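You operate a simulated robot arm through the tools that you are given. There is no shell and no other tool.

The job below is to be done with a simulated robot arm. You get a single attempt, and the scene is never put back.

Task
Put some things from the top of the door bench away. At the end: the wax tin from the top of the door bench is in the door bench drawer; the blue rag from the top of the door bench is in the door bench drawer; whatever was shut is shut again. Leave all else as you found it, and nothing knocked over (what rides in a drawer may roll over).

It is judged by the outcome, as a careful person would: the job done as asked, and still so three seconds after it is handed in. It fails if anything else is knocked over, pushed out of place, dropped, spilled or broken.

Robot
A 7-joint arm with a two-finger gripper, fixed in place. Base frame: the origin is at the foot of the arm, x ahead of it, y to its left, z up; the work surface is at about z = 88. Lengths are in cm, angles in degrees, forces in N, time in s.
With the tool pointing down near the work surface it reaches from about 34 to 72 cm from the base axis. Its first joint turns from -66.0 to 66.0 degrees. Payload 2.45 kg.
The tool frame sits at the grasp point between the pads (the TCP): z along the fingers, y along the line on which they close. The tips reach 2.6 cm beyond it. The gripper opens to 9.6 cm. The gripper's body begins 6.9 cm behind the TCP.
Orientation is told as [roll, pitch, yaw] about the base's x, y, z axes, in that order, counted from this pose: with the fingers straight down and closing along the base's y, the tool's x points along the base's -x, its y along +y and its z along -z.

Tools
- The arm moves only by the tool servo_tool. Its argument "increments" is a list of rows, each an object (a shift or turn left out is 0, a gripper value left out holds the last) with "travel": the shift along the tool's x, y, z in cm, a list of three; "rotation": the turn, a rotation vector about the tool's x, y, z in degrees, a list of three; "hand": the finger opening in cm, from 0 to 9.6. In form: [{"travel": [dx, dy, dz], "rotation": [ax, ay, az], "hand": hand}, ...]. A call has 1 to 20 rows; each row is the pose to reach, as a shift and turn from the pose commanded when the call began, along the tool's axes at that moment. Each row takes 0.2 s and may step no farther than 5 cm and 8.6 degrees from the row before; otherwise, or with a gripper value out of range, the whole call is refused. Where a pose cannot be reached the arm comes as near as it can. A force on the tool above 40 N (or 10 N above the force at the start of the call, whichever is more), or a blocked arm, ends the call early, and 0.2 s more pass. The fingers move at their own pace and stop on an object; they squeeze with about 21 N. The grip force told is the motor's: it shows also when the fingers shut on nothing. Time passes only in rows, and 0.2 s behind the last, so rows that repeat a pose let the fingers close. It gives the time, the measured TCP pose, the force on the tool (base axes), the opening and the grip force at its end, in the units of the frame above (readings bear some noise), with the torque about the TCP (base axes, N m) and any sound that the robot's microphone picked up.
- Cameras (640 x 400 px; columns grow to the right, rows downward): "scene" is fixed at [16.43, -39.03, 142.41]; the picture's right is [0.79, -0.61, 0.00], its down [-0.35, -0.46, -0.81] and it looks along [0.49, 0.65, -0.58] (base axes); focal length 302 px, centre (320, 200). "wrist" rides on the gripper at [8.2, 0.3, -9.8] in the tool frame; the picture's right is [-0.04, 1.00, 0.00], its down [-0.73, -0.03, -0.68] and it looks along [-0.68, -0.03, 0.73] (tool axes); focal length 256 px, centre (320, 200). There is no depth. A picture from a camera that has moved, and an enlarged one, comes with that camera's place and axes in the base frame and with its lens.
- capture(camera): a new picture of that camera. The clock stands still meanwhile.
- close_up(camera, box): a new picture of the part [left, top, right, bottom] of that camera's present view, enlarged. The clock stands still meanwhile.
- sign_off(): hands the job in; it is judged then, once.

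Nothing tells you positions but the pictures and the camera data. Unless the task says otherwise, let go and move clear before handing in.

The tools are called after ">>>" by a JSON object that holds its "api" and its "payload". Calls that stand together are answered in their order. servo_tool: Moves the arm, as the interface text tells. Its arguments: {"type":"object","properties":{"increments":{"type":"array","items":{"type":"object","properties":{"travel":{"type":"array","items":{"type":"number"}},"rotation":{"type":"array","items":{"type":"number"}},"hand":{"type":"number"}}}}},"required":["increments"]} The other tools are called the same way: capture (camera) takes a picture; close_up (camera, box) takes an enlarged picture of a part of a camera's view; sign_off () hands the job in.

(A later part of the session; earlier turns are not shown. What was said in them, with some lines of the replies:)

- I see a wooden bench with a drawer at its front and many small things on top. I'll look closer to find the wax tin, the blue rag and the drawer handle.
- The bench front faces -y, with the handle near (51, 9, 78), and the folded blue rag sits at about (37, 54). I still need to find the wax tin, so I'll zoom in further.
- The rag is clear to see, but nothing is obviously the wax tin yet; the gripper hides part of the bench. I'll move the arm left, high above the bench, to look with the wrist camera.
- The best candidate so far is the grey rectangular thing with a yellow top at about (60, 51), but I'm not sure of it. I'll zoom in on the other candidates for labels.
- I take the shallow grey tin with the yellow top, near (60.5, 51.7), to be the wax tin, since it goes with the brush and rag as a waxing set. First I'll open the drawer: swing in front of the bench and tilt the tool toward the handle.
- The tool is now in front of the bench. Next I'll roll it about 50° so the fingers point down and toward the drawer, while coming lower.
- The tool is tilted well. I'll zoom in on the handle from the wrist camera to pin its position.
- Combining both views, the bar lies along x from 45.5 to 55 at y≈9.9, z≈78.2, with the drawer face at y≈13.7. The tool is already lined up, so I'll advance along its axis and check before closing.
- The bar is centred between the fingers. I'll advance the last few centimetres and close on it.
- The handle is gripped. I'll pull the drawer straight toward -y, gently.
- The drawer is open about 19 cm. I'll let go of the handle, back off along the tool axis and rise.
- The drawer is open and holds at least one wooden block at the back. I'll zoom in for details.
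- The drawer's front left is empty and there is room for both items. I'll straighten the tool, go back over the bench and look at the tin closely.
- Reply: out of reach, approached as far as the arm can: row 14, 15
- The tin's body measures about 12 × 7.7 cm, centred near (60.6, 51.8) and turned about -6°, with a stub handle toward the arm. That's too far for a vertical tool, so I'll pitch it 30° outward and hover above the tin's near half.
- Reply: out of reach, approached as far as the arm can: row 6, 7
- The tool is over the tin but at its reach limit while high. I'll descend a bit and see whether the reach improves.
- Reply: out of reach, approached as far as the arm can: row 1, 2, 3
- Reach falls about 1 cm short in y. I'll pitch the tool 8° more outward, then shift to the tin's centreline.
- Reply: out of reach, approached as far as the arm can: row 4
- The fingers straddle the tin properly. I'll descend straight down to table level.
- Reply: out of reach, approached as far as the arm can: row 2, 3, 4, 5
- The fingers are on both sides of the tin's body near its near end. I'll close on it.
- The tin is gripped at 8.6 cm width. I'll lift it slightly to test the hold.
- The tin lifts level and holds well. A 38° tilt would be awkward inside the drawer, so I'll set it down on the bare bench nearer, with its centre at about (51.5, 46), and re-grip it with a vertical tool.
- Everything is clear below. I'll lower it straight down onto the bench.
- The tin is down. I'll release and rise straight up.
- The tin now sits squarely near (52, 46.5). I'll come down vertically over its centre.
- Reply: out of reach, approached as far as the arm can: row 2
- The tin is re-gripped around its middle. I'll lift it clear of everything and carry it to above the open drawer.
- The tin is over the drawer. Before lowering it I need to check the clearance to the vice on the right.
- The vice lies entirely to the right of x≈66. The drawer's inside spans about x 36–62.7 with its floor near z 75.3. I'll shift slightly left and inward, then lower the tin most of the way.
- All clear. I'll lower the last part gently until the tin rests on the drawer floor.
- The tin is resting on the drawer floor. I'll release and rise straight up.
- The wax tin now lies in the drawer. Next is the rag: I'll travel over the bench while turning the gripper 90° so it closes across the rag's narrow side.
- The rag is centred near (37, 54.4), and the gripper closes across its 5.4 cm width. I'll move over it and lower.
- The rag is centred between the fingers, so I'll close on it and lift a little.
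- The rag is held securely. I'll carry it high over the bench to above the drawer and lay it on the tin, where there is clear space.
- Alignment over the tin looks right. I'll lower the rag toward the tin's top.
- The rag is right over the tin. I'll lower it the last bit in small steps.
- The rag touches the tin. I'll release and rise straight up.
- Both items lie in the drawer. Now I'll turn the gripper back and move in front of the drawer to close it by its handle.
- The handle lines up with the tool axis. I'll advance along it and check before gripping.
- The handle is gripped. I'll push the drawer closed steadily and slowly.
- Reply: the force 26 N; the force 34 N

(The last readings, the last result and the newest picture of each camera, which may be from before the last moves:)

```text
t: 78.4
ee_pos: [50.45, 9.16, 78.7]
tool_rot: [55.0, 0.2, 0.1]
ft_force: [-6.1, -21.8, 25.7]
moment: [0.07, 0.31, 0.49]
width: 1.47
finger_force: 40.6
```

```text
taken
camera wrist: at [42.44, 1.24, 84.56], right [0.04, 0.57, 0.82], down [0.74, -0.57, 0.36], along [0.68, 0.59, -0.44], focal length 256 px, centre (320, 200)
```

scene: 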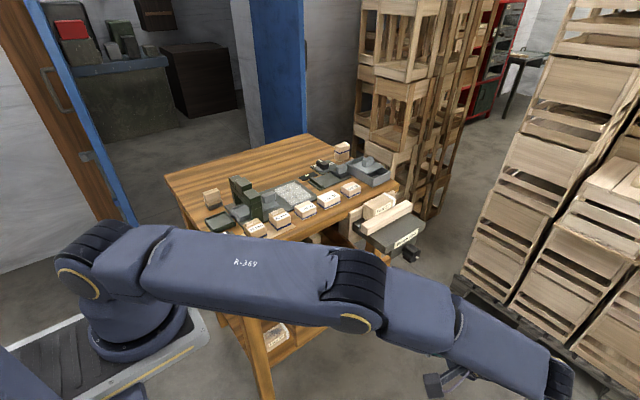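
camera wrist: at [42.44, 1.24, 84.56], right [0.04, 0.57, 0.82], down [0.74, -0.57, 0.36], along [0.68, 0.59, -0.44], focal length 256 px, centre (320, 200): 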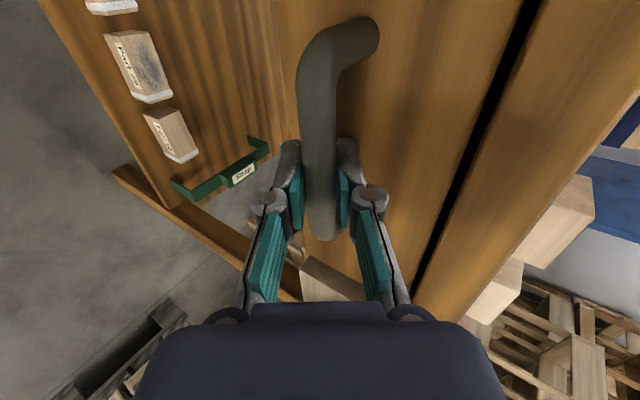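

The drawer has met its stop at the same spot as before (y≈9.15). I'll release, back off along the tool axis and rise.

>>> {"api": "servo_tool", "payload": {"increments": [{"hand": 2.5}, {"hand": 3.8}, {"hand": 3.8}, {"hand": 3.8}, {"travel": [0, 0, -1.5]}, {"travel": [0, 0, -4]}, {"travel": [0, 0, -8]}, {"travel": [0, 0, -12]}, {"travel": [0, 0, -16]}, {"travel": [0, 2, -20]}]}}

>>> {"api": "close_up", "payload": {"camera": "wrist", "box": [260, 0, 480, 140]}}

>>> {"api": "capture", "payload": {"camera": "scene"}}

```text
t: 80.6
ee_pos: [50.52, -6.06, 91.94]
tool_rot: [55.1, 0.1, 0.0]
ft_force: [0.6, -0.2, -0.3]
moment: [0.0, 0.03, 0.01]
width: 3.81
finger_force: 0.0
```

```text
2.86 times, centred on (370, 70) of wrist
camera zoom: at [42.46, -13.92, 97.71], right [0.04, 0.57, 0.82], down [0.73, -0.57, 0.36], along [0.68, 0.59, -0.44], focal length 731 px, centre (177, 571)
```

zoom: 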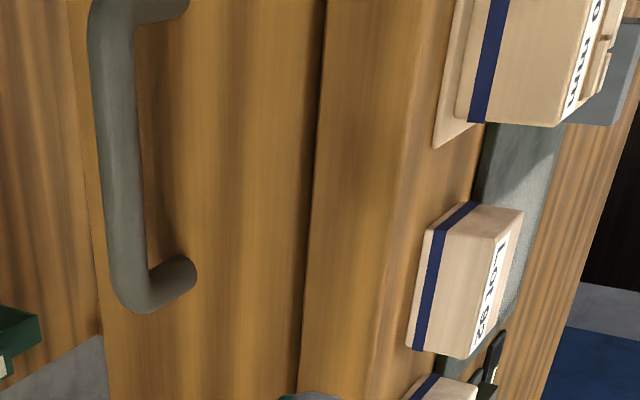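

```text
taken
```

scene: 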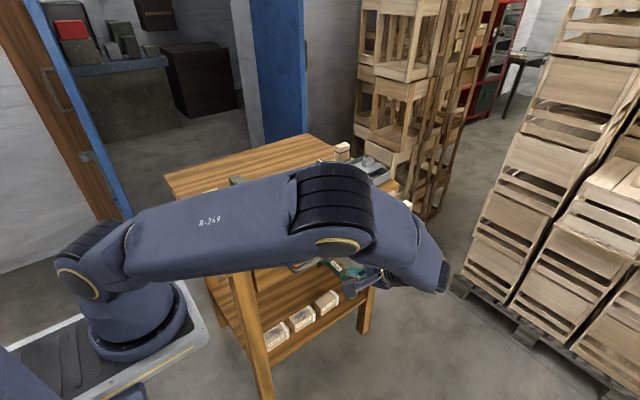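

The drawer looks shut, flush as at the start. I'll raise and straighten the arm for a last overall check.

>>> {"api": "servo_tool", "payload": {"increments": [{"travel": [0, 1.9, -3.9]}, {"travel": [0, 5, -7]}, {"travel": [0, 8.3, -10]}, {"travel": [0, 11.5, -13.5]}, {"travel": [0, 14.6, -17.5]}, {"travel": [0, 14.6, -17.5], "rotation": [8, 0, 0]}, {"travel": [0, 14.6, -17.5], "rotation": [16, 0, 0]}, {"travel": [0, 14.6, -17.5], "rotation": [24, 0, 0]}, {"travel": [0, 14.6, -17.5], "rotation": [32, 0, 0]}, {"travel": [0, 14.6, -17.5], "rotation": [40, 0, 0]}, {"travel": [0, 14.6, -17.5], "rotation": [48, 0, 0]}, {"travel": [0, 14.6, -17.5], "rotation": [55, 0, 0]}, {"travel": [0, 14.6, -17.5], "rotation": [55, 0, 0]}]}}

>>> {"api": "capture", "payload": {"camera": "scene"}}

>>> {"api": "close_up", "payload": {"camera": "scene", "box": [160, 130, 320, 270]}}

>>> {"api": "close_up", "payload": {"camera": "scene", "box": [230, 190, 430, 350]}}

```text
refused: row 5 steps farther than a row can; nothing moved
```

```text
taken
```

scene: 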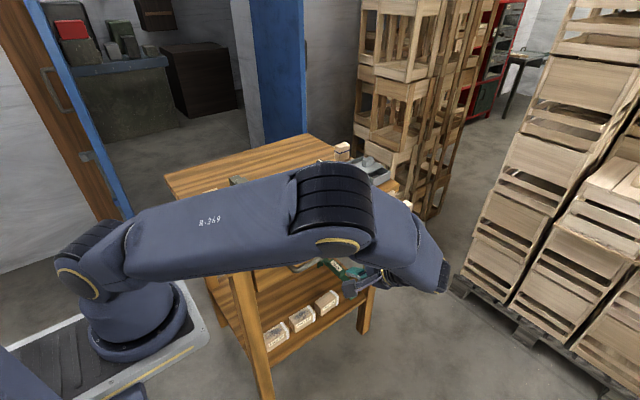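

```text
2.86 times, centred on (240, 200) of scene
camera zoom: at [16.43, -39.03, 142.41], right [0.79, -0.61, 0.0], down [-0.35, -0.46, -0.81], along [0.49, 0.65, -0.58], focal length 864 px, centre (549, 200)
```

zoom: 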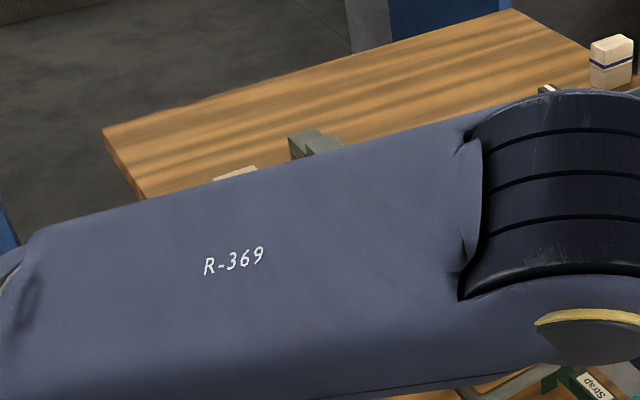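

```text
2.50 times, centred on (330, 270) of scene
camera zoom: at [16.43, -39.03, 142.41], right [0.79, -0.61, 0.0], down [-0.35, -0.46, -0.81], along [0.49, 0.65, -0.58], focal length 756 px, centre (295, 25)
```

zoom: 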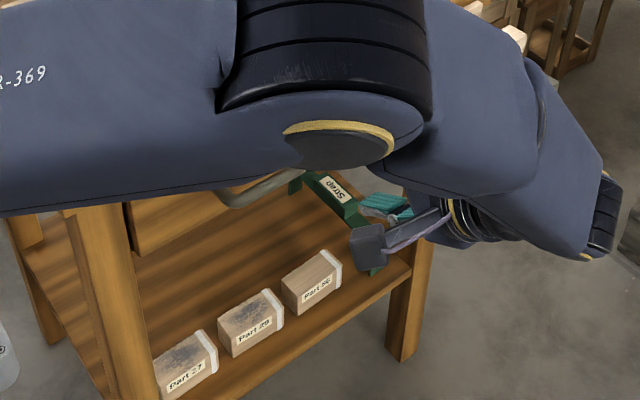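

That move was refused because one row stepped too far, and nothing moved. I'll send it again with smaller steps.

>>> {"api": "servo_tool", "payload": {"increments": [{"travel": [0, 1.9, -3.9]}, {"travel": [0, 5, -7]}, {"travel": [0, 8.2, -10]}, {"travel": [0, 11.4, -13]}, {"travel": [0, 14.2, -16]}, {"travel": [0, 14.6, -17.5], "rotation": [8, 0, 0]}, {"travel": [0, 14.6, -17.5], "rotation": [16, 0, 0]}, {"travel": [0, 14.6, -17.5], "rotation": [24, 0, 0]}, {"travel": [0, 14.6, -17.5], "rotation": [32, 0, 0]}, {"travel": [0, 14.6, -17.5], "rotation": [40, 0, 0]}, {"travel": [0, 14.6, -17.5], "rotation": [48, 0, 0]}, {"travel": [0, 14.6, -17.5], "rotation": [55, 0, 0]}, {"travel": [0, 14.6, -17.5], "rotation": [55, 0, 0]}]}}

>>> {"api": "close_up", "payload": {"camera": "scene", "box": [160, 130, 320, 270]}}

>>> {"api": "close_up", "payload": {"camera": "scene", "box": [230, 190, 430, 350]}}

```text
t: 83.4
ee_pos: [50.69, -12.07, 113.87]
tool_rot: [0.0, 0.0, 0.0]
ft_force: [0.0, 0.2, -0.8]
moment: [0.02, 0.01, -0.01]
width: 3.79
finger_force: 0.1
```

```text
2.86 times, centred on (240, 200) of scene
camera zoom: at [16.43, -39.03, 142.41], right [0.8, -0.61, 0.0], down [-0.35, -0.46, -0.81], along [0.49, 0.65, -0.58], focal length 864 px, centre (549, 200)
```

zoom: 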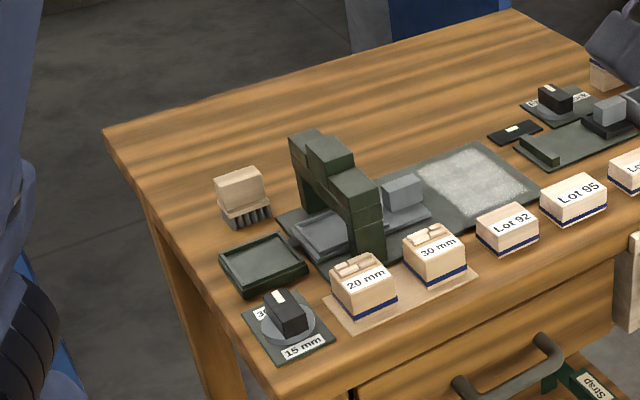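

```text
2.50 times, centred on (330, 270) of scene
camera zoom: at [16.43, -39.03, 142.41], right [0.8, -0.61, 0.0], down [-0.35, -0.46, -0.81], along [0.49, 0.65, -0.58], focal length 756 px, centre (295, 25)
```

zoom: 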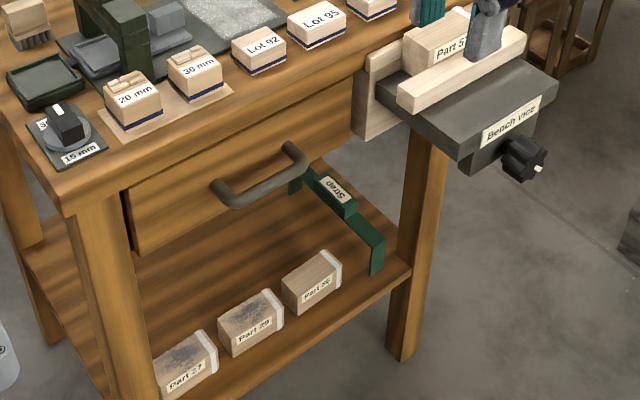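

The drawer looks shut and the rest of the bench looks undisturbed. I'll compare the handle crop with the one from the start.

>>> {"api": "close_up", "payload": {"camera": "scene", "box": [240, 235, 320, 295]}}

>>> {"api": "close_up", "payload": {"camera": "scene", "box": [270, 120, 430, 260]}}

```text
6.67 times, centred on (280, 265) of scene
camera zoom: at [16.43, -39.03, 142.41], right [0.8, -0.61, 0.0], down [-0.35, -0.46, -0.81], along [0.49, 0.65, -0.58], focal length 2017 px, centre (587, -233)
```

zoom: 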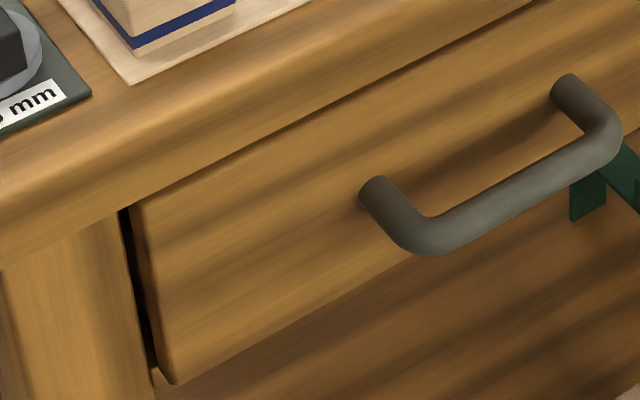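

```text
2.86 times, centred on (350, 190) of scene
camera zoom: at [16.43, -39.03, 142.41], right [0.8, -0.61, 0.0], down [-0.35, -0.46, -0.81], along [0.49, 0.65, -0.58], focal length 864 px, centre (234, 229)
```

zoom: 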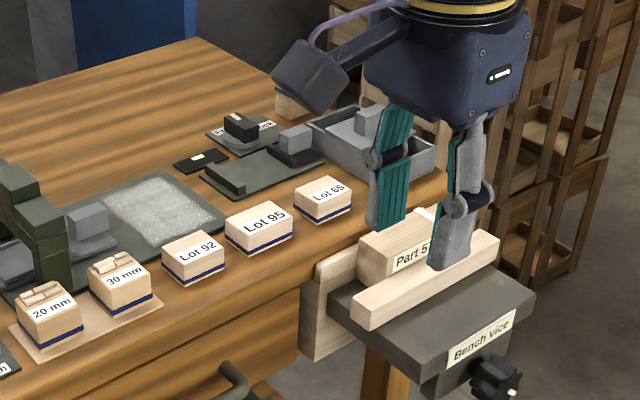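

The drawer handle and front match the first picture exactly, and the other things stand where they were. The gripper is empty and clear of everything, so I'm handing in.

>>> {"api": "sign_off", "payload": {}}

```text
The job is handed in.
```

The wax tin and the blue rag are both in the door bench drawer, and the drawer is shut again. I signed off with the gripper empty and clear of the bench.

- **Which item was the tin:** nothing on the bench was labelled as wax. I took the shallow grey tin with the yellow top and stub handle to be it, since it sat with the brush and rag like a waxing set. If that was wrong, the wrong item is in the drawer.
- **How they sit:** the rag lies on top of the tin, because beside it there was too little room for the fingers. A wooden block was already in the back of the drawer, and I left it there.
- **Drawer:** it stopped at the same point as before I opened it, and its front and handle match the first picture.
- **Everything else:** I saw nothing on the bench, vice or shelf knocked over or moved in the last pictures, though the gripper hid parts of a few things at the far right. I set the tin down once on bare bench to re-grip it, and touched nothing else there.
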